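You operate a simulated robot arm through the tools that you are given. There is no shell and no other tool.

You are at the controls of a simulated robot arm. One attempt, no reset.

TASK
Cap the vial in the capping block and stand it in the long white rack.
Fine: grip it first; free the grip; well 3. Set down upright: what you pick out.

It is judged by the outcome, as a careful person would: the job done as asked, and still so three seconds after it is handed in. It fails if anything else is knocked over, pushed out of place, dropped, spilled or broken. Lids that push on must go on centred and level and be pressed home; caps that screw on are set level and turned clockwise until they are tight.

THE ROBOT
A 7-joint arm with a fingered hand, fixed in place. Base frame: the origin is at the foot of the arm, x ahead of it, y to its left, z up. Readings come in m, degrees, newtons and seconds.
With the tool pointing down near the work surface it reaches from about 0.2 to 0.8 m from the base axis. Its first joint turns from -166.0 to 166.0 degrees. Payload 4.9 kg.
The TCP is the grasp point between the finger pads, 0.032 m short of the fingertips. In the tool frame z runs along the fingers and y along their closing line. The gripper opens to 0.192 m. The gripper's body begins 0.089 m behind the TCP. The gripper is a hand of 3 fingers: y runs from the thumb to the fingers, the wrist lies at [0, 0, -0.267] in the tool frame, and closing takes about 1.5 s.
Orientation is told as [roll, pitch, yaw] about the base's x, y, z axes, in that order, counted from this pose: with the fingers straight down and closing along the base's y, the tool's x points along the base's -x, its y along +y and its z along -z.

THE INTERFACE
- The arm moves only by the tool drive_tool. Its argument "deltas" is one flat list of numbers, 7 for each row, row after row: the shift along the tool's x, y, z in m, then the turn, a rotation vector about the tool's x, y, z in degrees, then the opening, from 0 (shut) to 1 (fully open). In form: [tx, ty, tz, rx, ry, rz, fingers, tx, ty, tz, rx, ry, rz, fingers, ...]. A call has 1 to 20 rows; each row is the pose to reach, as a shift and turn from the pose commanded when the call began, along the tool's axes at that moment. Each row takes 0.2 s and may step no farther than 0.05 m and 8.6 degrees from the row before; otherwise, or with a gripper value out of range, the whole call is refused. Where a pose cannot be reached the arm comes as near as it can. A force on the tool above 40 N (or 10 N above the force at the start of the call, whichever is more), or a blocked arm, ends the call early, and 0.2 s more pass. The fingers move at their own pace (about 0.153 m/s each) and stop on an object; they squeeze with about 27 N. The grip force told is the motor's: it shows also when the fingers shut on nothing. Time passes only in rows, and 0.2 s behind the last, so rows that repeat a pose let the fingers close. It gives the time, the measured TCP pose, the force on the tool (base axes), the opening and the grip force at its end, in the units of the frame above (readings bear some noise), with the torque about the TCP (base axes, N m) and any sound that the robot's microphone picked up.
- Cameras (640 x 400 px; columns grow to the right, rows downward): "scene" is fixed at [0.22, -0.6524, 1.6042]; the picture's right is [0.91, -0.41, 0.00], its down [-0.23, -0.50, -0.83] and it looks along [0.34, 0.76, -0.55] (base axes); focal length 308 px, centre (320, 200). "wrist" rides on the gripper at [0.08, -0.046, -0.113] in the tool frame; the picture's right is [0.50, 0.87, 0.00], its down [-0.67, 0.39, -0.63] and it looks along [-0.55, 0.32, 0.78] (tool axes); focal length 226 px, centre (320, 200).
- snapshot(camera): a new picture of that camera. It takes no simulated time.
- grasp_type(shape): the hand has 3 fingers and takes this shape, open, in about a second: jaw (thumb against the fingers, like two jaws); tri (thumb and two fingers); tip (a fingertip pinch); poke (one finger out to press); point (the index stretched); flat (the hand flat); cup (the hand cupped); fist (a fist). The gripper value then closes the fingers along that shape, each until it touches; the sizes above hold for jaw. It gives what a move gives, with no picture.
- measure_at(camera, pixels): there is no depth. For up to 12 entries [column, row, z] of the newest picture of that camera ("zoom" is the newest enlarged one), the place [x, y] in the base frame at which the ray of that pixel passes the height z, good to about 0.003 m. It takes no simulated time.
- enlarge(camera, box): a new picture of the part [left, top, right, bottom] of that camera's present view, enlarged. It takes no simulated time.
- job_done(): hands the job in; it is judged then, once.

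Leave the gripper open and the arm clear of the work at the hand-in unless told otherwise.

The tools are called after ">>>" as name(argument=value, ...) on one line, values as JSON. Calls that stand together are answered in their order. drive_tool: Moves the arm, as the interface text tells. Its arguments: {"type":"object","properties":{"deltas":{"type":"array","items":{"type":"number"}}},"required":["deltas"]} The other tools are called the same way: grasp_type (shape) gives the hand a shape; snapshot (camera) takes a picture; measure_at (camera, pixels) gives the place at which the rays of pixels pass given heights; enlarge (camera, box) takes an enlarged picture of a part of a camera's view; job_done () hands the job in.

At the start:

```text
time_s: 0.0
ee_pos: [0.5173, 0.1818, 1.236]
tcp_rot: [0.0, 0.0, 0.1]
force: [0.4, 0.5, 0.5]
wrist_torque: [0.0, 0.01, 0.02]
width: 0.1919
gripper_force: 0.1
shape: jaw
```

scene: 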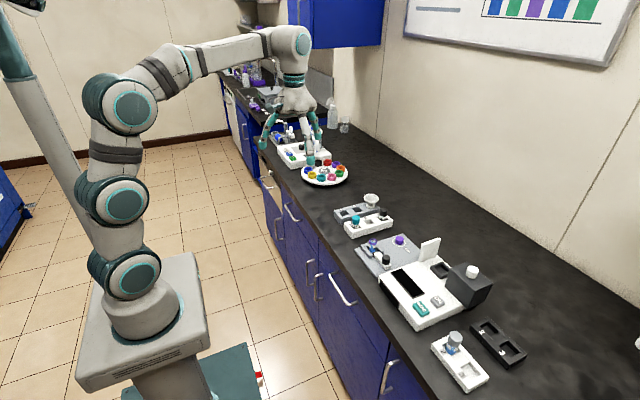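
wrist: 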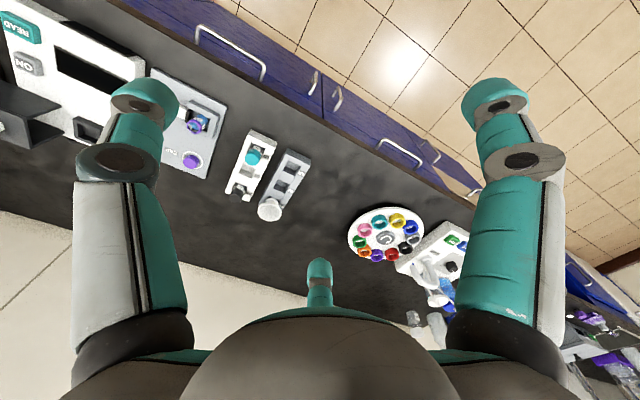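

I see a bench with several blocks, a carousel of coloured caps, and an analyzer. First I'll enlarge the areas of interest: around (320,150) and (400,250), (460,350).

>>> enlarge(camera="scene", box=[320, 180, 420, 280])

>>> enlarge(camera="scene", box=[240, 110, 360, 190])

>>> enlarge(camera="scene", box=[370, 230, 540, 400])

>>> enlarge(camera="wrist", box=[140, 60, 340, 230])

>>> enlarge(camera="wrist", box=[330, 190, 480, 320])

```text
4.00 times, centred on (370, 230) of scene
```

zoom: 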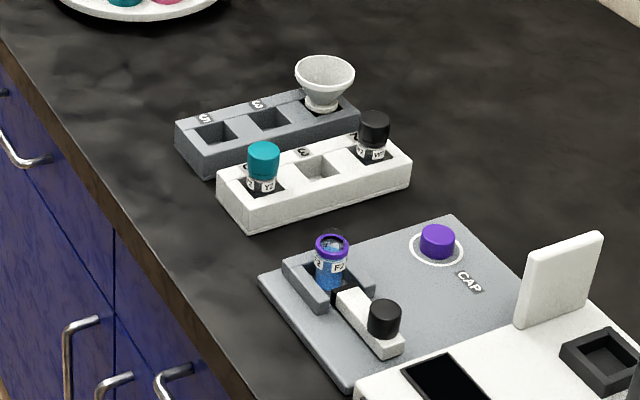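

```text
5.00 times, centred on (300, 150) of scene
```

zoom: 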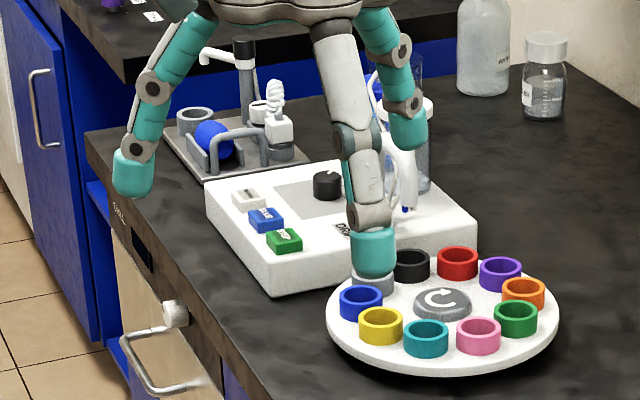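

```text
2.35 times, centred on (455, 315) of scene
```

zoom: 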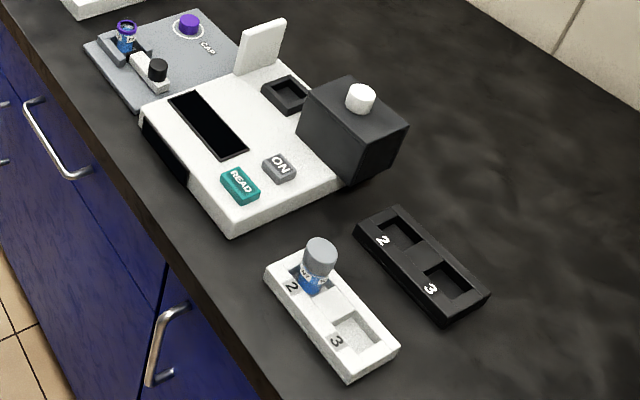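

```text
2.35 times, centred on (240, 145) of wrist
```

zoom: 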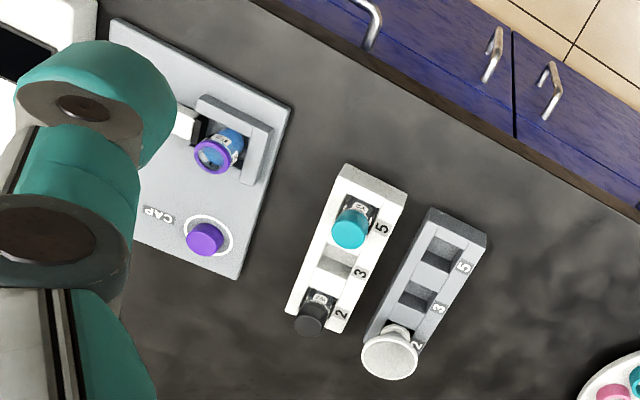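

```text
3.08 times, centred on (405, 255) of wrist
```

zoom: 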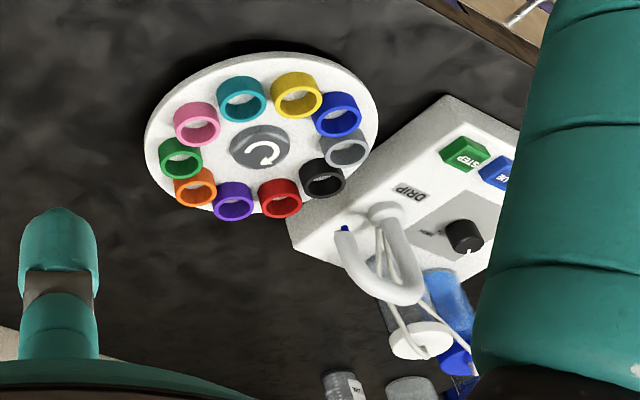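

The capping block shows a grey plate: the vial (purple neck) sits in a clamp with a black-knobbed slide, and the purple cap sits in a ring. The long white rack has wells 5, 3 (empty), 2. I need heights, so I measure the cap (scene (399,240), wrist (191,161)) at several z to triangulate.

>>> measure_at(camera="scene", pixels=[[399.25, 240, 0.8], [399.25, 240, 0.9], [399.25, 240, 1.0], [373, 244, 0.8], [373, 244, 0.9], [373, 244, 1.0], [355.7, 220, 0.8], [355.7, 220, 0.9], [355.7, 220, 1.0]])

>>> measure_at(camera="wrist", pixels=[[191.2, 161, 0.8], [191.2, 161, 0.9], [191.2, 161, 1.0], [194, 126, 0.8], [194, 126, 0.9], [194, 126, 1.0], [253, 157, 0.8], [253, 157, 0.9], [253, 157, 1.0]])

```text
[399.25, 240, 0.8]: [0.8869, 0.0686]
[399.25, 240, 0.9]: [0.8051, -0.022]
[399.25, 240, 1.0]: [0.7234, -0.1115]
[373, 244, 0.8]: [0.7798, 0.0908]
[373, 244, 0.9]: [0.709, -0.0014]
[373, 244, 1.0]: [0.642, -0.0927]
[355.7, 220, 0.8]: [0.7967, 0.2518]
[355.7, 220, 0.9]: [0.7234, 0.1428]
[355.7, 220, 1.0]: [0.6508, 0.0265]
```

```text
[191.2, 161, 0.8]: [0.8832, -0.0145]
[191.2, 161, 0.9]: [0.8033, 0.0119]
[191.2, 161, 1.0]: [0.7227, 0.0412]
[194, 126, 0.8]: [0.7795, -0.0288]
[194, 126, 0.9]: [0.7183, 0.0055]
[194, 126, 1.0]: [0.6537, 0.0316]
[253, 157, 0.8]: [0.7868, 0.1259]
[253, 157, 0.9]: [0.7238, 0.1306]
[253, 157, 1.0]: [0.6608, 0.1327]
```

The bench works out around z≈0.84; the cap is near (0.827, 0.00, 0.87), the vial near (0.715, 0.00). I'll move high above the capping block for a better wrist view.

>>> drive_tool(deltas=[-0.012, -0.033, 0.019, 0, 0, 0, 1, -0.024, -0.066, 0.039, 0, 0, 0, 1, -0.036, -0.1, 0.058, 0, 0, 0, 1, -0.047, -0.133, 0.078, 0, 0, 0, 1, -0.059, -0.166, 0.097, 0, 0, 0, 1, -0.071, -0.199, 0.117, 0, 0, 0, 1, -0.083, -0.232, 0.136, 0, 0, 0, 1, -0.083, -0.232, 0.136, 0, 0, 0, 1])

>>> snapshot(camera="wrist")

>>> snapshot(camera="scene")

```text
time_s: 1.8
ee_pos: [0.6027, -0.0493, 1.099]
tcp_rot: [0.0, 0.0, 0.2]
force: [0.2, 0.0, -0.2]
wrist_torque: [-0.01, 0.0, 0.02]
width: 0.1918
gripper_force: 0.0
shape: jaw
```

```text
taken
```

wrist: 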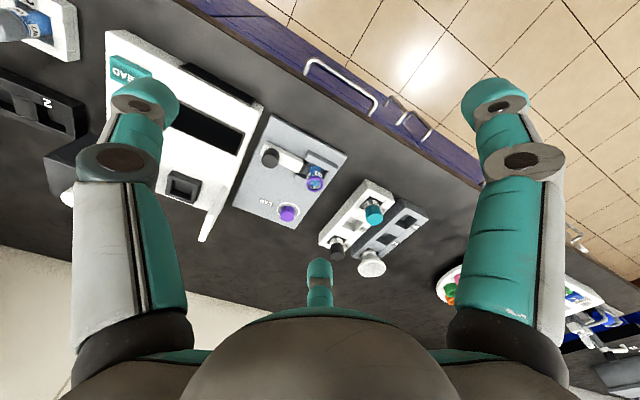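

```text
taken
```

scene: 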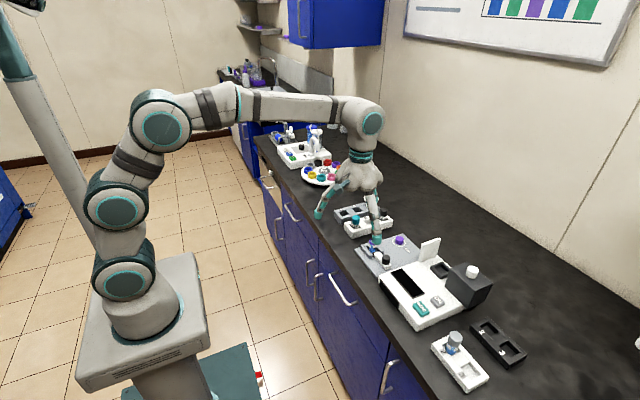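

>>> enlarge(camera="wrist", box=[220, 110, 360, 240])

>>> enlarge(camera="scene", box=[345, 220, 425, 280])

```text
3.08 times, centred on (290, 175) of wrist
```

zoom: 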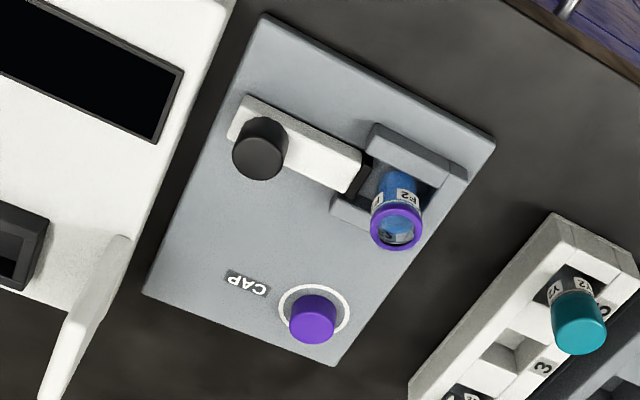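

```text
6.67 times, centred on (385, 250) of scene
```

zoom: 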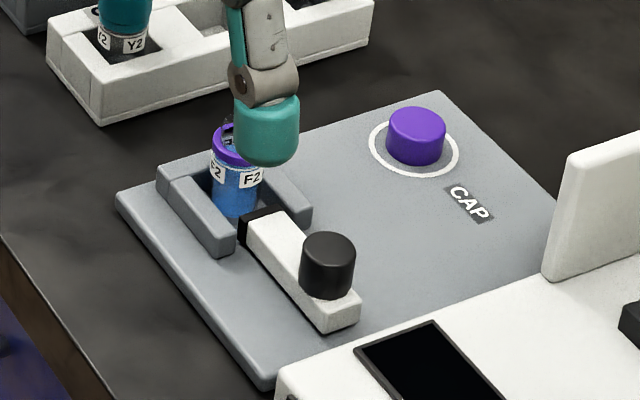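

I see the U-shaped holder with vial F2, a white slide with black pad and black knob that slides along y towards the vial, and the purple cap in its ring. I'll triangulate the knob top, vial rim, and cap top from both cameras.

>>> measure_at(camera="scene", pixels=[[386.2, 257.5, 0.84], [386.2, 257.5, 0.9], [372.2, 241.4, 0.84], [372.2, 241.4, 0.9], [399.5, 238.3, 0.84], [399.5, 238.3, 0.9], [354.6, 249, 0.84], [354.6, 249, 0.86], [403, 233.5, 0.84], [403, 233.5, 0.86]])

>>> measure_at(camera="wrist", pixels=[[269.5, 163, 0.84], [269.5, 163, 0.9], [315, 184.1, 0.84], [315, 184.1, 0.9], [287.4, 215.6, 0.84], [287.4, 215.6, 0.9], [346.7, 156, 0.84], [346.7, 156, 0.86], [294.5, 228.5, 0.84], [294.5, 228.5, 0.86]])

```text
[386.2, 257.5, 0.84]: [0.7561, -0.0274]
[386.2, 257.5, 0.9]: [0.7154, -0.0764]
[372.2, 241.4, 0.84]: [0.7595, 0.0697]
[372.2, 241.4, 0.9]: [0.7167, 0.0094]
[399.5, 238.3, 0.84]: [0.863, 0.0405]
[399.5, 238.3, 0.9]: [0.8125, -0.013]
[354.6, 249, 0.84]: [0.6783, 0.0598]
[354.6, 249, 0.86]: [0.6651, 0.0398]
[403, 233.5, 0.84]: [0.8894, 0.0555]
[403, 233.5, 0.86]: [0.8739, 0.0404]
```

```text
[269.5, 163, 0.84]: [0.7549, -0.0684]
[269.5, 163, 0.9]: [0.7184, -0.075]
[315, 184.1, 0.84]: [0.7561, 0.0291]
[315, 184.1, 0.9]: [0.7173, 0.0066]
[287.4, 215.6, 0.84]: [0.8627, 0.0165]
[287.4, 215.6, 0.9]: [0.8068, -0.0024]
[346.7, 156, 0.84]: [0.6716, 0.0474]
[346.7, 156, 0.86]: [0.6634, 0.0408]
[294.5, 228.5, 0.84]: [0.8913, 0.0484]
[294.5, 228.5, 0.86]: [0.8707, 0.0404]
```

Triangulated: plate top z≈0.86, cap top (0.826, 0.003, 0.882), vial rim (0.714, 0.005, 0.904), knob top (0.718, -0.075, 0.898). Next I'll close the hand partially in free air to learn the finger geometry.

>>> drive_tool(deltas=[0, 0, 0, 0, 0, 0, 0.25, 0, 0, 0, 0, 0, 0, 0.25, 0, 0, 0, 0, 0, 0, 0.25, 0, 0, 0, 0, 0, 0, 0.25, 0, 0, 0, 0, 0, 0, 0.25, 0, 0, 0, 0, 0, 0, 0.25])

>>> snapshot(camera="wrist")

>>> enlarge(camera="scene", box=[300, 140, 440, 260])

```text
time_s: 3.2
ee_pos: [0.6012, -0.0495, 1.0981]
tcp_rot: [0.0, -0.1, 0.0]
force: [0.1, -0.5, 0.5]
wrist_torque: [0.0, 0.01, 0.01]
width: 0.0482
gripper_force: 0.0
shape: jaw
```

```text
taken
```

wrist: 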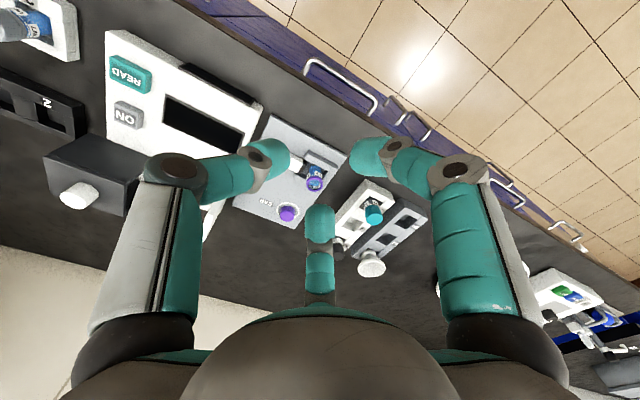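

```text
3.33 times, centred on (370, 200) of scene
```

zoom: 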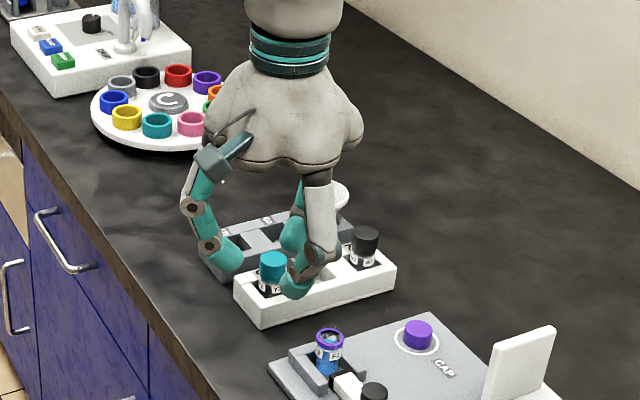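

The jaw shape closes three fingers radially. I'll look at the "tip" shape for comparison, up here in free air.

>>> grasp_type(shape="tip")

>>> snapshot(camera="wrist")

>>> enlarge(camera="scene", box=[300, 140, 440, 260])

```text
time_s: 4.1
ee_pos: [0.6017, -0.0493, 1.0989]
tcp_rot: [-0.1, 0.0, 0.2]
force: [-0.2, 0.5, 0.7]
wrist_torque: [0.01, -0.03, -0.03]
width: 0.1919
gripper_force: 0.0
shape: tip
```

```text
taken
```

wrist: 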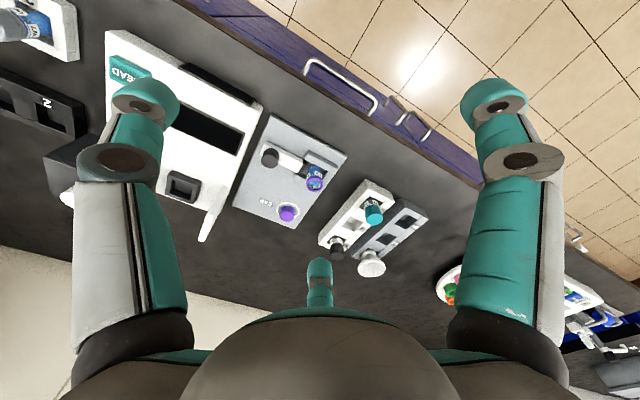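

```text
3.33 times, centred on (370, 200) of scene
```

zoom: 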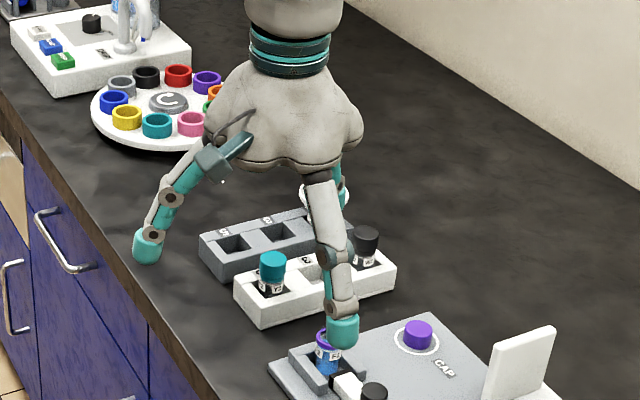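

Open "tip" looks identical to open "jaw"; I'll close it to 0.15 in free air to see the difference.

>>> drive_tool(deltas=[0, 0, 0, 0, 0, 0, 0.15, 0, 0, 0, 0, 0, 0, 0.15, 0, 0, 0, 0, 0, 0, 0.15, 0, 0, 0, 0, 0, 0, 0.15, 0, 0, 0, 0, 0, 0, 0.15, 0, 0, 0, 0, 0, 0, 0.15, 0, 0, 0, 0, 0, 0, 0.15])

>>> snapshot(camera="wrist")

>>> enlarge(camera="scene", box=[320, 170, 400, 240])

```text
time_s: 5.7
ee_pos: [0.6022, -0.0487, 1.0977]
tcp_rot: [0.0, -0.1, 0.1]
force: [-0.1, 0.3, -0.2]
wrist_torque: [0.01, 0.0, 0.05]
width: 0.0293
gripper_force: 0.0
shape: tip
```

```text
taken
```

wrist: 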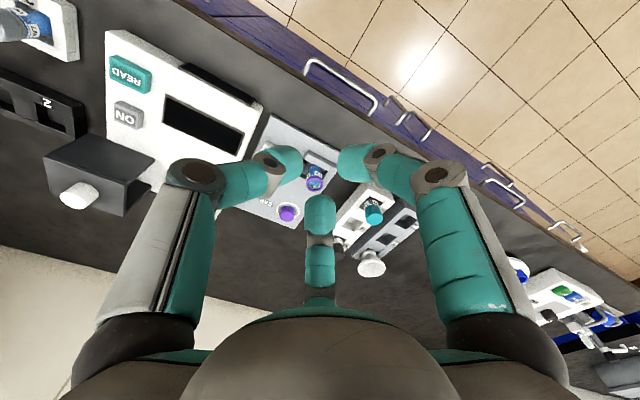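

```text
5.71 times, centred on (360, 205) of scene
```

zoom: 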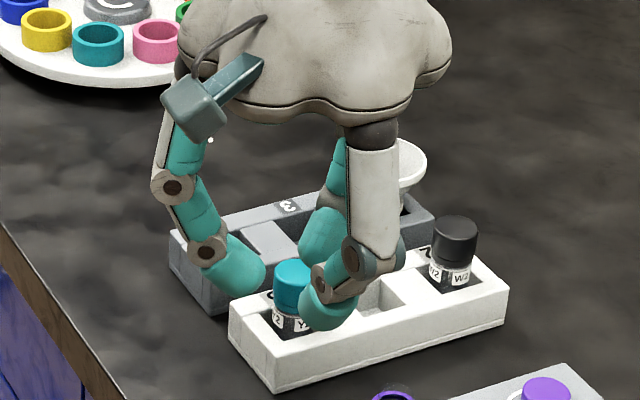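

Both shapes close as a three-finger radial grip with tips ~0.03 m below the TCP. Now I take a closer look at the clamp, cap and vial details.

>>> enlarge(camera="scene", box=[355, 232, 405, 264])

>>> enlarge(camera="wrist", box=[255, 145, 335, 225])

```text
12.50 times, centred on (380, 248) of scene
```

zoom: 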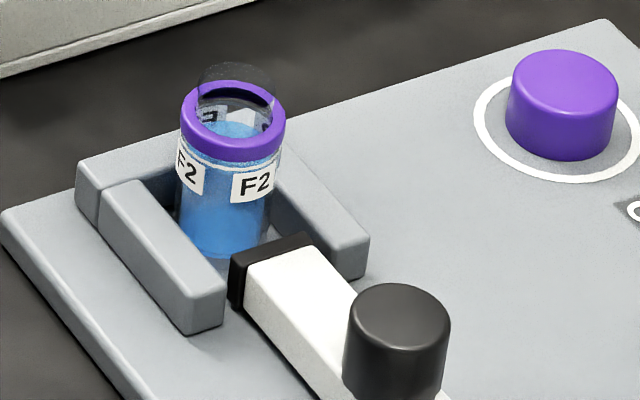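

```text
5.00 times, centred on (295, 185) of wrist
```

zoom: 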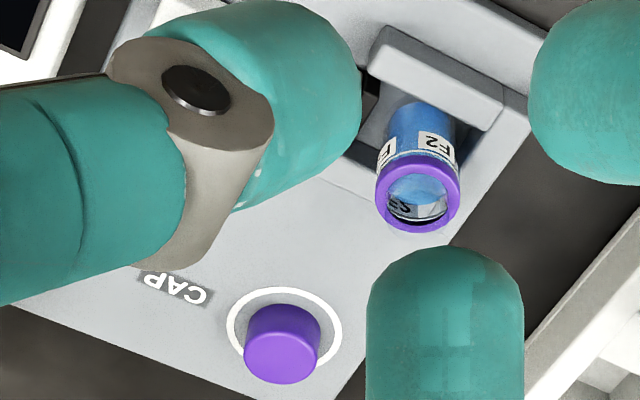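

The vial has a clear neck above its purple collar and the clamp pad stands at the mouth of the U, not yet touching. I'll measure the pad, U walls, knob, slide end, and ring.

>>> measure_at(camera="zoom", pixels=[[214, 226, 0.86]])

>>> measure_at(camera="scene", pixels=[[378.6, 250.6, 0.88], [372.8, 252.6, 0.88], [383.8, 251.2, 0.88], [369.2, 255.4, 0.88], [360.6, 244.8, 0.88], [385.9, 256.6, 0.898], [388.9, 266.5, 0.87], [369.25, 221.5, 0.88], [355.7, 220, 0.905], [383, 212.5, 0.905], [431, 245, 0.87], [427, 240, 0.87]])

```text
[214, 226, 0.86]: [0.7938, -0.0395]
```

```text
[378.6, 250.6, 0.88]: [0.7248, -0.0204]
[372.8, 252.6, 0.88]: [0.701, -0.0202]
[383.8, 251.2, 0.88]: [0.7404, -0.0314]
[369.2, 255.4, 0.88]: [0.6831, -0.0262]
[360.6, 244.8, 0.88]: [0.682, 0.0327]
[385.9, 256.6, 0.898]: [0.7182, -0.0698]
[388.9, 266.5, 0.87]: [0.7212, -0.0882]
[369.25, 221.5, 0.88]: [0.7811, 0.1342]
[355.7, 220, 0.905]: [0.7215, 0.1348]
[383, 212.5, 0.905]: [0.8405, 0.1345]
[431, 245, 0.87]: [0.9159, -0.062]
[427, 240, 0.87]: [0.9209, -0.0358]
```

Pad face y≈-0.020, vial front y≈-0.009, so the slide must travel about 11 mm. I check where the analyzer's edge lies next to the slide knob.

>>> measure_at(camera="scene", pixels=[[379, 276, 0.86], [379, 276, 0.88], [379, 276, 0.9], [414.5, 260, 0.86], [414.5, 260, 0.88], [414.5, 260, 0.9], [432, 238, 0.92], [432, 238, 0.96]])

>>> measure_at(camera="wrist", pixels=[[260, 115, 0.86], [260, 115, 0.88], [260, 115, 0.9], [205, 238, 0.92], [205, 238, 0.96]])

```text
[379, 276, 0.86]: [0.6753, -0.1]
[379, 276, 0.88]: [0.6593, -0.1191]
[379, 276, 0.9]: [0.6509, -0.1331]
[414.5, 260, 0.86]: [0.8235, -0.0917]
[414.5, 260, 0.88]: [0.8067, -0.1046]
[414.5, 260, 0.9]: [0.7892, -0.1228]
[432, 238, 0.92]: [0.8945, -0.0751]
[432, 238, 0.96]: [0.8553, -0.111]
```

```text
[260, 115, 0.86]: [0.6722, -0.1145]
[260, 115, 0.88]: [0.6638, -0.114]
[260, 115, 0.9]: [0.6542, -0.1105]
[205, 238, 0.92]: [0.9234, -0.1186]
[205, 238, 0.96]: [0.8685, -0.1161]
```

The analyzer's top edge is at y≈-0.113, z≈0.875, and the flap at y≈-0.115, both clear. I return to the jaw shape here, then descend above the knob with a moderate opening and re-measure.

>>> grasp_type(shape="jaw")

>>> drive_tool(deltas=[-0.03, -0.006, 0.03, 0, 0, 0, 0.32, -0.06, -0.012, 0.06, 0, 0, 0, 0.32, -0.09, -0.018, 0.09, 0, 0, 0, 0.32, -0.116, -0.023, 0.118, 0, 0, 0, 0.32, -0.116, -0.023, 0.118, 0, 0, 0, 0.32, -0.116, -0.023, 0.118, 0, 0, 0, 0.32])

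>>> snapshot(camera="wrist")

>>> enlarge(camera="scene", box=[340, 200, 440, 280])

```text
time_s: 6.6
ee_pos: [0.6031, -0.0482, 1.0994]
tcp_rot: [0.0, 0.0, 0.2]
force: [-0.4, -0.4, -0.6]
wrist_torque: [0.01, 0.03, 0.0]
width: 0.1916
gripper_force: 0.0
shape: jaw
```

```text
time_s: 8.0
ee_pos: [0.7171, -0.0729, 0.9816]
tcp_rot: [-0.1, 0.1, 0.1]
force: [-0.8, 0.2, -0.1]
wrist_torque: [0.05, -0.01, 0.02]
width: 0.062
gripper_force: 0.0
shape: jaw
```

```text
taken
```

wrist: 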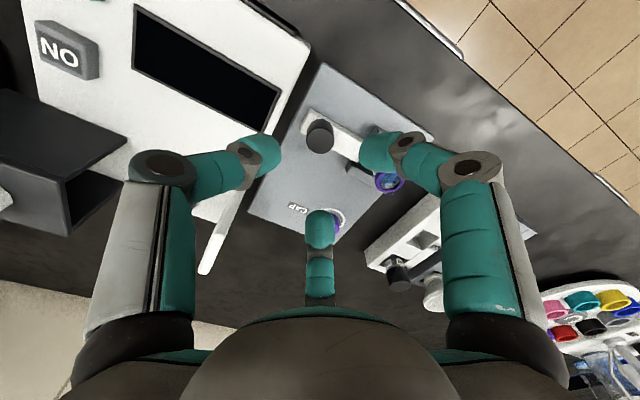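

```text
5.00 times, centred on (390, 240) of scene
```

zoom: 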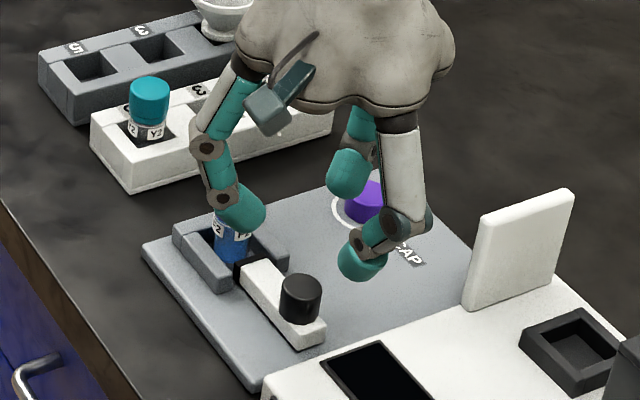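

The knob top is near wrist (320,136). I enlarge for accurate measurement.

>>> enlarge(camera="wrist", box=[270, 90, 370, 160])

```text
5.71 times, centred on (320, 125) of wrist
```

zoom: 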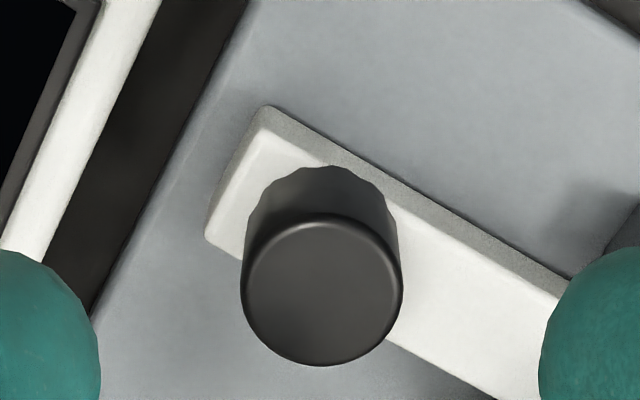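

Knob top centre is at zoom (322,293).

>>> measure_at(camera="zoom", pixels=[[322, 293, 0.89], [322, 293, 0.898], [322, 293, 0.905], [242, 293, 0.898], [402, 293, 0.898], [322, 230, 0.875], [205, 240, 0.875], [268, 105, 0.875]])

>>> measure_at(camera="scene", pixels=[[386.2, 256.8, 0.89], [386.2, 256.8, 0.898], [386.2, 256.8, 0.905]])

```text
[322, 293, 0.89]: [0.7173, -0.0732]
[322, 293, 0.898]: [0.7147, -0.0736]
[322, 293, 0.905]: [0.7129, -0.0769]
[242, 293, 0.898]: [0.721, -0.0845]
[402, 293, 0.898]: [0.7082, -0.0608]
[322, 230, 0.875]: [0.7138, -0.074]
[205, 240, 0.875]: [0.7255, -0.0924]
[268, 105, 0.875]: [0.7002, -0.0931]
```

```text
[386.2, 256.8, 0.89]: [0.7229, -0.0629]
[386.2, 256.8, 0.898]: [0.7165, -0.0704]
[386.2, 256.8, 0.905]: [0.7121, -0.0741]
```

Knob centre ≈ (0.7135, -0.074), top ≈0.90. I lower around the knob to TCP z≈0.918 (tips ≈0.886, above the slide) with the fingers open.

>>> drive_tool(deltas=[0.0036, -0.001, 0.02, 0, 0, 0, 0.32, 0.0036, -0.001, 0.04, 0, 0, 0, 0.32, 0.0036, -0.001, 0.055, 0, 0, 0, 0.32, 0.0036, -0.001, 0.063, 0, 0, 0, 0.32, 0.0036, -0.001, 0.063, 0, 0, 0, 0.32])

>>> enlarge(camera="scene", box=[345, 215, 425, 280])

>>> enlarge(camera="wrist", box=[240, 100, 400, 230])

```text
time_s: 9.2
ee_pos: [0.7146, -0.0747, 0.9203]
tcp_rot: [0.1, 0.0, 0.0]
force: [-0.1, -0.3, 0.0]
wrist_torque: [-0.02, 0.0, 0.0]
width: 0.0616
gripper_force: 0.0
shape: jaw
```

```text
6.15 times, centred on (385, 248) of scene
```

zoom: 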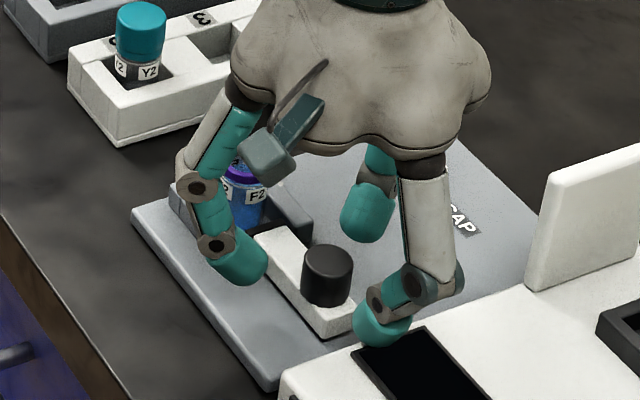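

```text
3.08 times, centred on (320, 165) of wrist
```

zoom: 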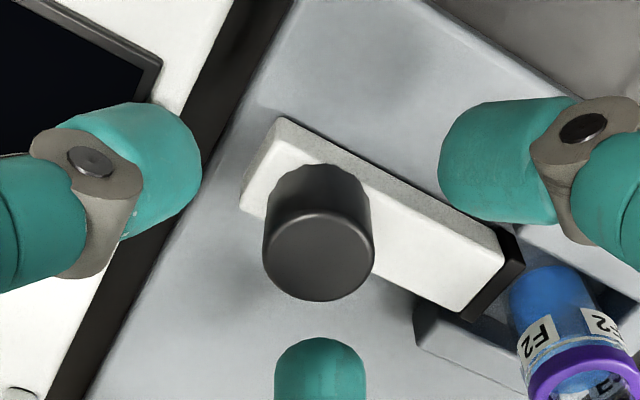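

Fingers surround the knob evenly with no contact force. I close on the knob.

>>> drive_tool(deltas=[0, 0, 0, 0, 0, 0, 0.2, 0, 0, 0, 0, 0, 0, 0.1, 0, 0, 0, 0, 0, 0, 0.0, 0, 0, 0, 0, 0, 0, 0.0, 0, 0, 0, 0, 0, 0, 0.0, 0, 0, 0, 0, 0, 0, 0.0])

>>> enlarge(camera="scene", box=[345, 215, 425, 280])

>>> enlarge(camera="wrist", box=[240, 100, 400, 230])

```text
time_s: 10.6
ee_pos: [0.7137, -0.075, 0.9196]
tcp_rot: [0.0, 0.1, 0.1]
force: [1.9, -2.3, -4.5]
wrist_torque: [-0.05, -0.04, 0.0]
width: 0.0197
gripper_force: 26.3
shape: jaw
```

```text
6.15 times, centred on (385, 248) of scene
```

zoom: 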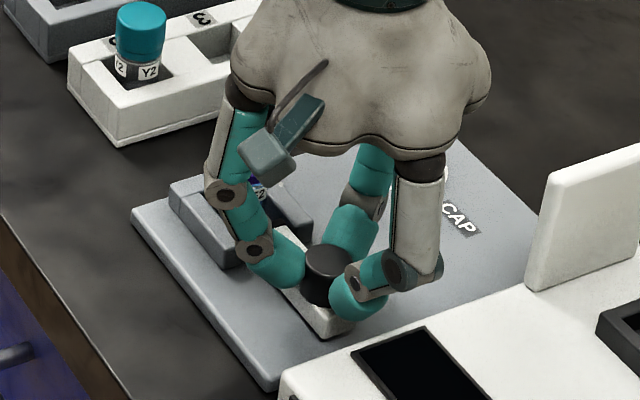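

```text
3.08 times, centred on (320, 165) of wrist
```

zoom: 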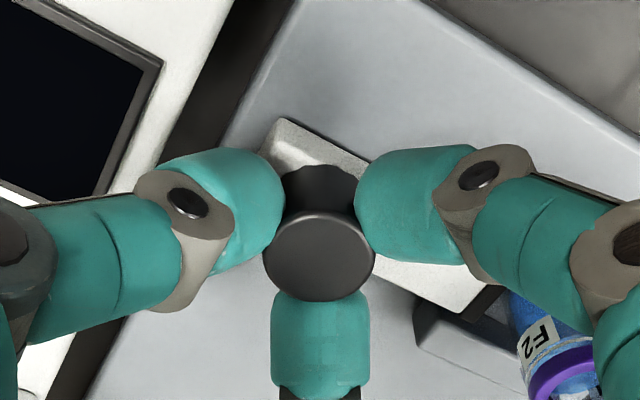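

Gripped (27 N motor). I slide the knob along +y in small steps, first 8 mm, watching the force.

>>> drive_tool(deltas=[0, 0.002, 0, 0, 0, 0, 0, 0, 0.004, 0, 0, 0, 0, 0, 0, 0.006, 0, 0, 0, 0, 0, 0, 0.008, 0, 0, 0, 0, 0, 0, 0.008, 0, 0, 0, 0, 0])

>>> enlarge(camera="wrist", box=[240, 100, 400, 230])

```text
time_s: 11.8
ee_pos: [0.7134, -0.0651, 0.9196]
tcp_rot: [-0.1, 0.0, 0.1]
force: [3.6, 5.4, -5.2]
wrist_torque: [0.13, -0.14, 0.04]
width: 0.019
gripper_force: 26.9
shape: jaw
```

```text
3.08 times, centred on (320, 165) of wrist
```

zoom: 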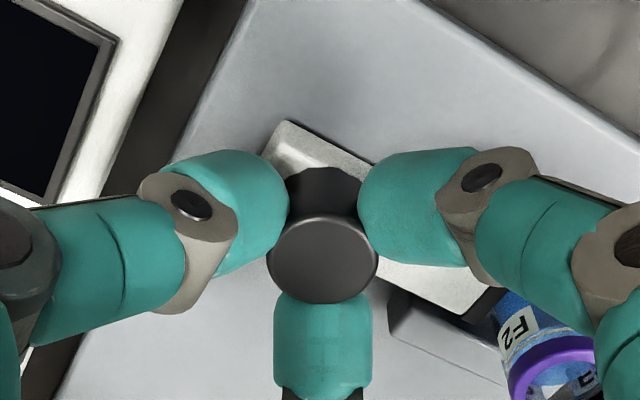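

The slide follows the knob. I continue another few mm, watching for the force to rise when the pad meets the vial.

>>> drive_tool(deltas=[0, 0.001, 0, 0, 0, 0, 0, 0, 0.002, 0, 0, 0, 0, 0, 0, 0.003, 0, 0, 0, 0, 0, 0, 0.003, 0, 0, 0, 0, 0])

>>> enlarge(camera="scene", box=[355, 232, 405, 264])

>>> enlarge(camera="wrist", box=[320, 150, 440, 250])

```text
time_s: 12.8
ee_pos: [0.7133, -0.0622, 0.9193]
tcp_rot: [0.0, 0.0, 0.0]
force: [4.8, 0.0, -3.0]
wrist_torque: [0.02, -0.09, -0.02]
width: 0.0193
gripper_force: 27.3
shape: jaw
```

```text
12.50 times, centred on (380, 248) of scene
```

zoom: 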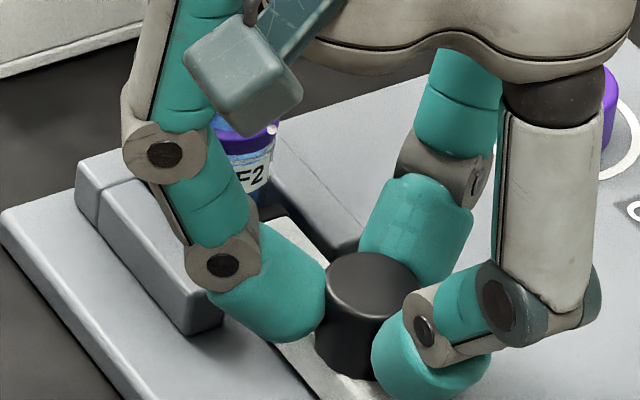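

```text
4.00 times, centred on (380, 200) of wrist
```

zoom: 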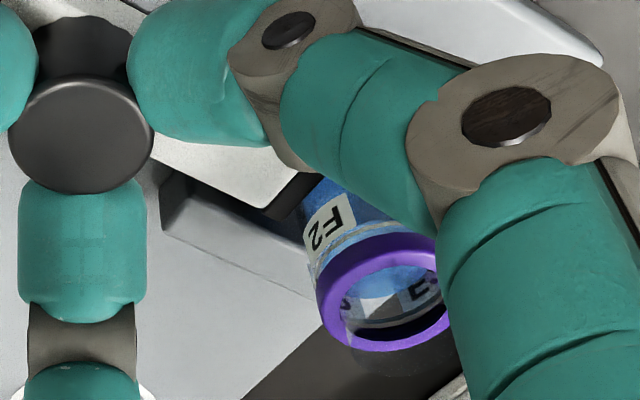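

Force is still small. I push on in 1 mm steps until resistance builds.

>>> drive_tool(deltas=[0, 0.001, 0, 0, 0, 0, 0, 0, 0.002, 0, 0, 0, 0, 0, 0, 0.002, 0, 0, 0, 0, 0])

>>> enlarge(camera="wrist", box=[320, 150, 440, 250])

```text
time_s: 13.6
ee_pos: [0.7137, -0.06, 0.9201]
tcp_rot: [0.0, -0.1, 0.1]
force: [5.8, -5.0, -2.9]
wrist_torque: [-0.19, -0.1, -0.01]
width: 0.0196
gripper_force: 27.2
shape: jaw
```

```text
4.00 times, centred on (380, 200) of wrist
```

zoom: 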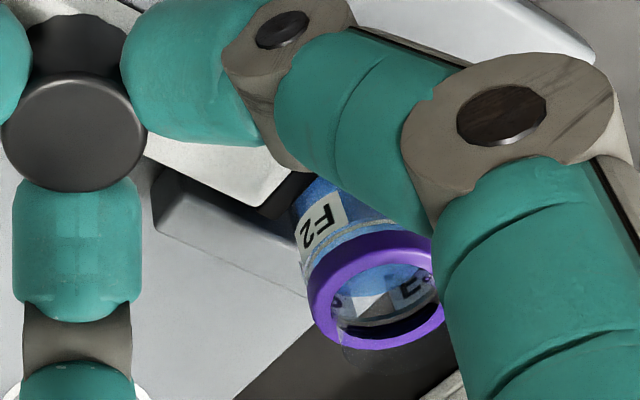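

Knob is beginning to lag the hand and Fy moved to -5 N: contact starts. I press 2 mm more to check that it firms up.

>>> drive_tool(deltas=[0, 0.001, 0, 0, 0, 0, 0, 0, 0.002, 0, 0, 0, 0, 0, 0, 0.002, 0, 0, 0, 0, 0])

>>> enlarge(camera="wrist", box=[320, 150, 440, 250])

```text
time_s: 14.4
ee_pos: [0.7128, -0.0596, 0.919]
tcp_rot: [0.0, -0.1, 0.2]
force: [5.8, -16.1, -2.0]
wrist_torque: [-0.52, -0.18, 0.06]
width: 0.0198
gripper_force: 26.8
shape: jaw
```

```text
4.00 times, centred on (380, 200) of wrist
```

zoom: 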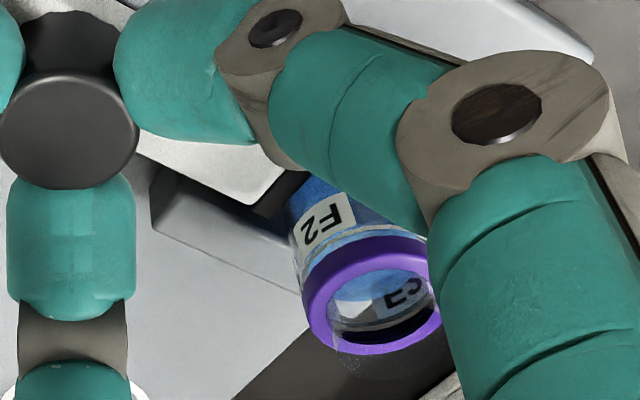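

Fy is now -16 N: the slide is pressed on the vial. One more small push (1.5 mm) to seat the grip firmly.

>>> drive_tool(deltas=[0, 0.001, 0, 0, 0, 0, 0, 0, 0.0015, 0, 0, 0, 0, 0, 0, 0.0015, 0, 0, 0, 0, 0])

>>> enlarge(camera="wrist", box=[320, 150, 440, 250])

```text
time_s: 15.2
ee_pos: [0.7129, -0.0582, 0.9196]
tcp_rot: [-0.1, 0.0, 0.2]
force: [4.2, -23.4, 3.4]
wrist_torque: [-0.82, -0.08, 0.03]
width: 0.0198
gripper_force: 27.2
shape: jaw
```

```text
4.00 times, centred on (380, 200) of wrist
```

zoom: 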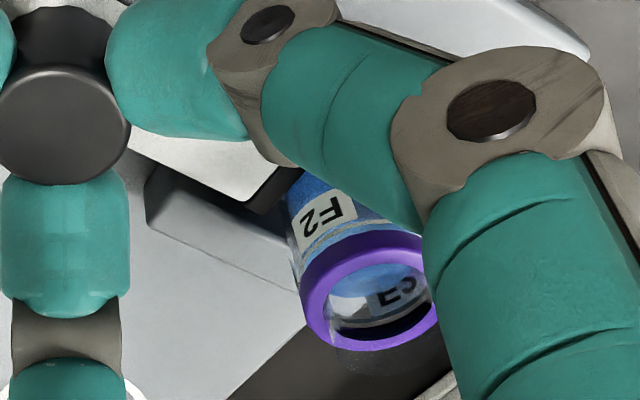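

Fy -23 N, firmly seated against the vial. I release the knob, then check that the slide stays.

>>> drive_tool(deltas=[0, 0, 0, 0, 0, 0, 0.15, 0, 0, 0, 0, 0, 0, 0.25, 0, 0, 0, 0, 0, 0, 0.32, 0, 0, 0, 0, 0, 0, 0.32, 0, 0, 0, 0, 0, 0, 0.32])

>>> enlarge(camera="wrist", box=[240, 100, 400, 230])

```text
time_s: 16.4
ee_pos: [0.7125, -0.056, 0.9187]
tcp_rot: [0.0, 0.0, 0.1]
force: [1.0, -0.3, -0.2]
wrist_torque: [0.04, -0.06, -0.02]
width: 0.0611
gripper_force: 0.0
shape: jaw
```

```text
3.08 times, centred on (320, 165) of wrist
```

zoom: 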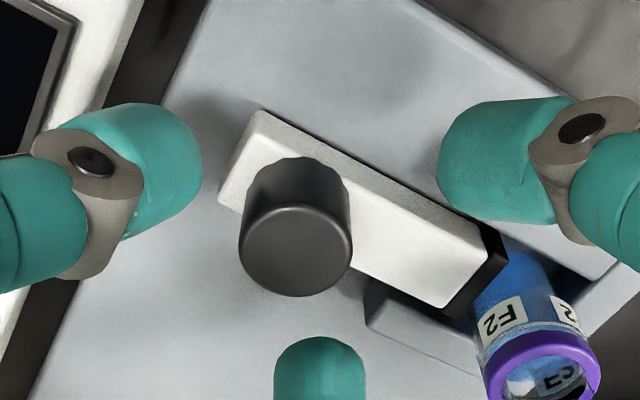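

The slide stayed with its pad against the vial. I rise straight up to z≈1.01 and inspect from above.

>>> drive_tool(deltas=[0, 0, -0.02, 0, 0, 0, 0.32, 0, 0, -0.05, 0, 0, 0, 0.32, 0, 0, -0.09, 0, 0, 0, 0.32, 0.03, 0, -0.09, 0, 0, 0, 0.32, 0.06, 0, -0.09, 0, 0, 0, 0.32, 0.06, 0, -0.09, 0, 0, 0, 0.32])

>>> snapshot(camera="wrist")

>>> enlarge(camera="scene", box=[350, 225, 410, 265])

```text
time_s: 17.8
ee_pos: [0.6541, -0.0569, 1.0094]
tcp_rot: [0.0, 0.1, 0.1]
force: [0.2, -0.4, -0.3]
wrist_torque: [-0.01, -0.03, -0.02]
width: 0.0611
gripper_force: 0.0
shape: jaw
```

```text
taken
```

wrist: 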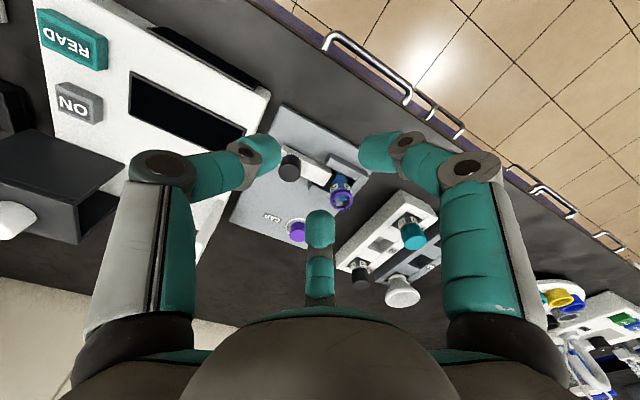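

```text
10.00 times, centred on (380, 245) of scene
```

zoom: 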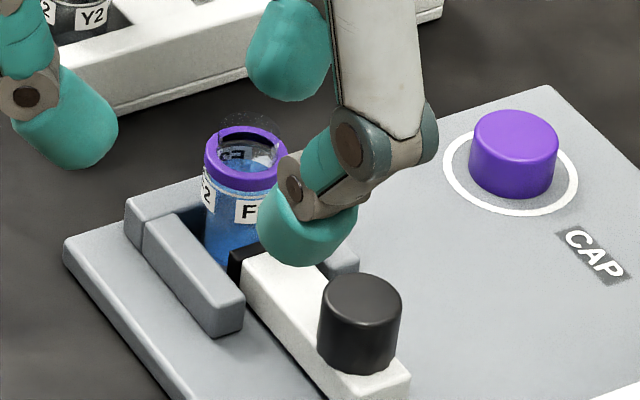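

The pad now touches the vial. I enlarge the wrist view to check the vial and cap.

>>> enlarge(camera="wrist", box=[270, 140, 370, 250])

```text
3.64 times, centred on (320, 195) of wrist
```

zoom: 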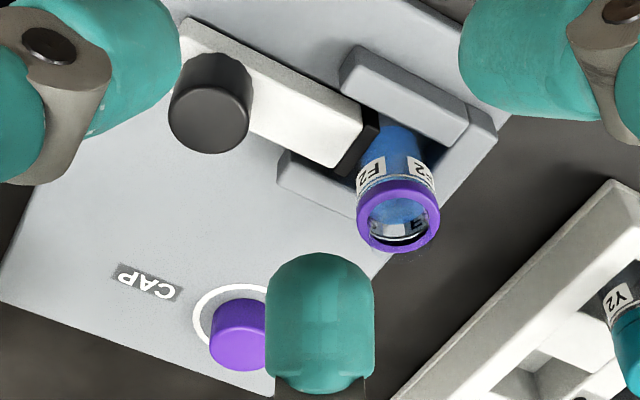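

Clamp done. Next the cap: I move at safe height above (0.80, 0.003) and see whether the arm reaches there with the tool vertical.

>>> drive_tool(deltas=[-0.03, 0.012, 0, 0, 0, 0, 0.36, -0.06, 0.024, 0, 0, 0, 0, 0.36, -0.09, 0.036, 0, 0, 0, 0, 0.36, -0.12, 0.048, 0, 0, 0, 0, 0.36, -0.146, 0.06, 0, 0, 0, 0, 0.36, -0.172, 0.06, 0, 0, 0, 0, 0.36, -0.172, 0.06, 0, 0, 0, 0, 0.36])

>>> snapshot(camera="wrist")

>>> snapshot(camera="scene")

```text
time_s: 19.4
ee_pos: [0.7886, 0.0022, 1.0069]
tcp_rot: [0.0, -0.1, 0.1]
force: [-0.9, 0.3, 1.0]
wrist_torque: [-0.01, 0.01, -0.04]
width: 0.0688
gripper_force: 0.1
shape: jaw
out of reach, approached as far as the arm can: row 5, 6, 7
```

```text
taken
```

wrist: 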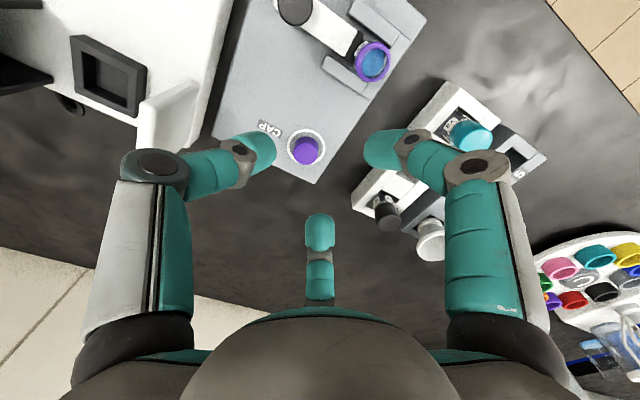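

```text
taken
```

scene: 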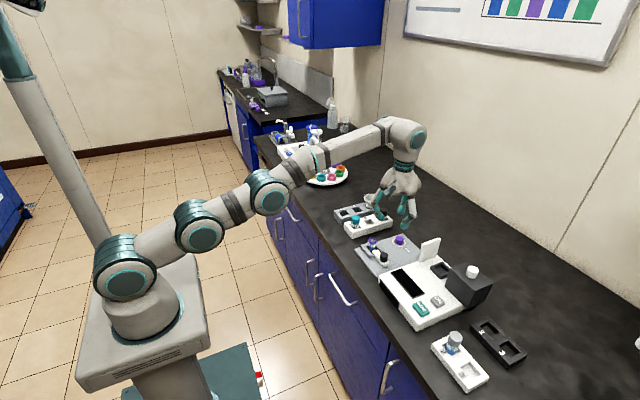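

At z≈1.0 the arm tops out at x≈0.789. Lower down it should reach farther; I descend to z≈0.95 (tips 0.918, still above the cap's 0.882) and see where x settles.

>>> drive_tool(deltas=[0, 0, 0.02, 0, 0, 0, 0.36, 0, 0, 0.04, 0, 0, 0, 0.36, 0, 0, 0.055, 0, 0, 0, 0.36, 0, 0, 0.055, 0, 0, 0, 0.36])

```text
time_s: 20.4
ee_pos: [0.789, 0.004, 0.9514]
tcp_rot: [0.0, 0.0, 0.1]
force: [-0.1, 0.5, 0.1]
wrist_torque: [0.01, -0.02, 0.02]
width: 0.0688
gripper_force: 0.0
shape: jaw
```

The commanded pose was the clipped one; now x=0.789 at z=0.951. I try moving out in x to 0.826 at this height.

>>> drive_tool(deltas=[-0.01, 0, 0, 0, 0, 0, 0.36, -0.02, 0, 0, 0, 0, 0, 0.36, -0.03, 0, 0, 0, 0, 0, 0.36, -0.037, 0, 0, 0, 0, 0, 0.36, -0.037, 0, 0, 0, 0, 0, 0.36])

>>> snapshot(camera="wrist")

>>> enlarge(camera="scene", box=[350, 190, 450, 270])

```text
time_s: 21.6
ee_pos: [0.8006, 0.0009, 0.9498]
tcp_rot: [-0.1, 0.0, 0.1]
force: [0.3, 0.2, 1.0]
wrist_torque: [-0.03, 0.01, -0.01]
width: 0.0689
gripper_force: 0.0
shape: jaw
out of reach, approached as far as the arm can: row 2, 3, 4, 5
```

```text
taken
```

wrist: 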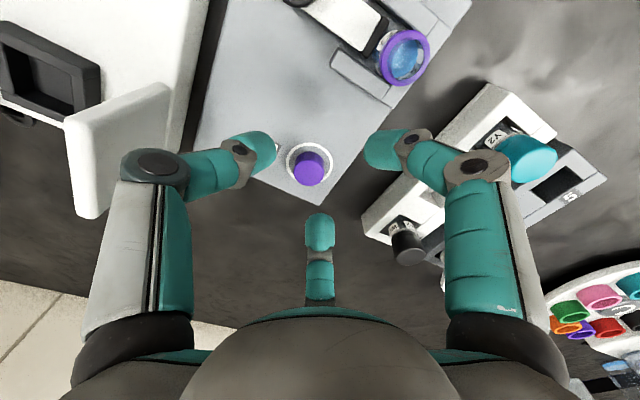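

```text
5.00 times, centred on (400, 230) of scene
```

zoom: 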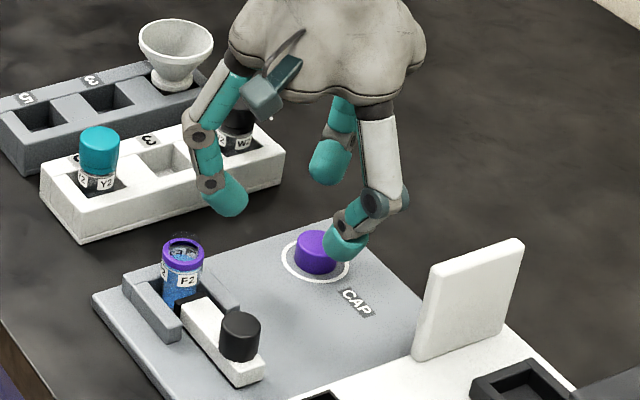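

Reach at z=0.95 ends at x≈0.80, so the cap at x≈0.826 needs a small outward tilt (~7°). First I measure the cap precisely from here.

>>> enlarge(camera="wrist", box=[260, 130, 360, 200])

>>> enlarge(camera="scene", box=[380, 222, 430, 254])

```text
5.71 times, centred on (310, 165) of wrist
```

zoom: 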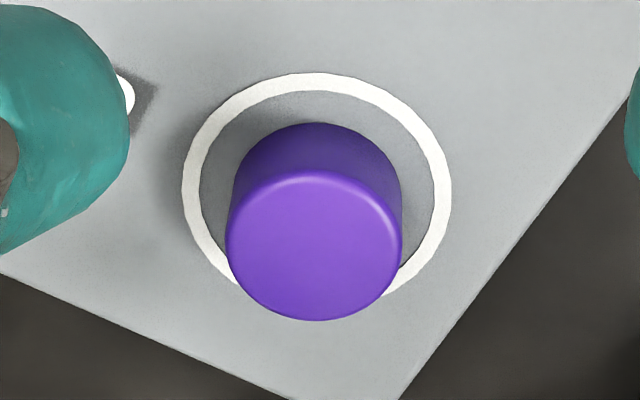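

```text
12.50 times, centred on (405, 238) of scene
```

zoom: 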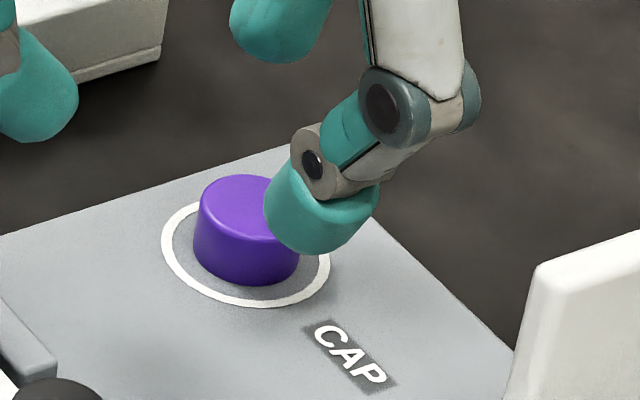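

>>> measure_at(camera="wrist", pixels=[[308.95, 173.05, 0.878], [308.95, 173.05, 0.882], [308.95, 173.05, 0.886], [309.4, 163, 0.86], [293.5, 173, 0.882], [324.4, 173, 0.882]])

>>> measure_at(camera="zoom", pixels=[[252, 210, 0.878], [252, 210, 0.882], [252, 210, 0.886], [246, 255, 0.86]])

```text
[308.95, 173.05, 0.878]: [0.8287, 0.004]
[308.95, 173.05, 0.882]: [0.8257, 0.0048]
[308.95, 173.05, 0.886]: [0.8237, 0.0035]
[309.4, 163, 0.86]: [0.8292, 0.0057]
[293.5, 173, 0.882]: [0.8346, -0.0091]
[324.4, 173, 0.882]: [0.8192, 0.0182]
```

```text
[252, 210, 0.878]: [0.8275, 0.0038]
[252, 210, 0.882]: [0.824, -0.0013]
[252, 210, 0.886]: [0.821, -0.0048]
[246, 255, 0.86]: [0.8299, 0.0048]
```

Cap centre ≈ (0.828, 0.0045), top ≈0.879, Ø≈31 mm. I tilt the tool 6° outward, then shift over the cap at z≈0.935.

>>> drive_tool(deltas=[0, 0, 0, 0, -3, 0, 0.36, 0, 0, 0, 0, -6, 0, 0.36, -0.008, 0.001, 0.004, 0, -6, 0, 0.36, -0.016, 0.002, 0.01, 0, -6, 0, 0.36, -0.0244, 0.0022, 0.016, 0, -6, 0, 0.36, -0.0244, 0.0022, 0.016, 0, -6, 0, 0.36])

>>> enlarge(camera="wrist", box=[220, 100, 420, 230])

>>> enlarge(camera="scene", box=[370, 200, 450, 260])

```text
time_s: 23.0
ee_pos: [0.8236, 0.0046, 0.9335]
tcp_rot: [0.0, -5.9, 0.1]
force: [-1.1, 0.5, 0.3]
wrist_torque: [0.04, 0.02, -0.02]
width: 0.0688
gripper_force: 0.0
shape: jaw
out of reach, approached as far as the arm can: row 1, 2
```

```text
3.08 times, centred on (320, 165) of wrist
```

zoom: 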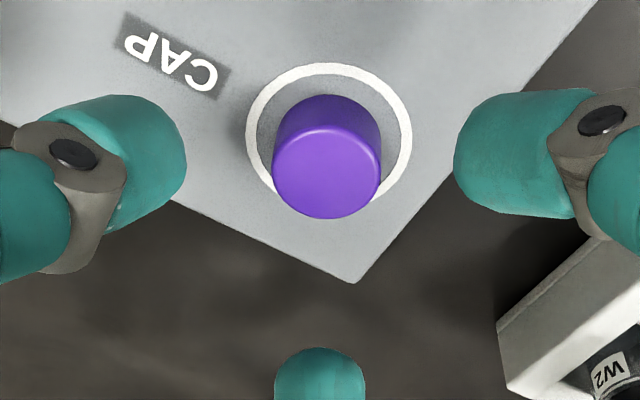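

```text
6.67 times, centred on (410, 230) of scene
```

zoom: 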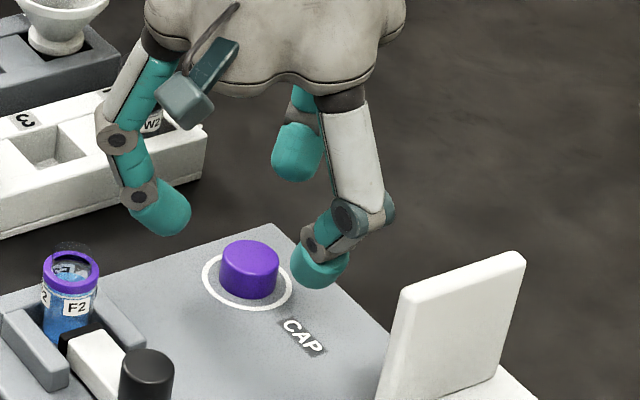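

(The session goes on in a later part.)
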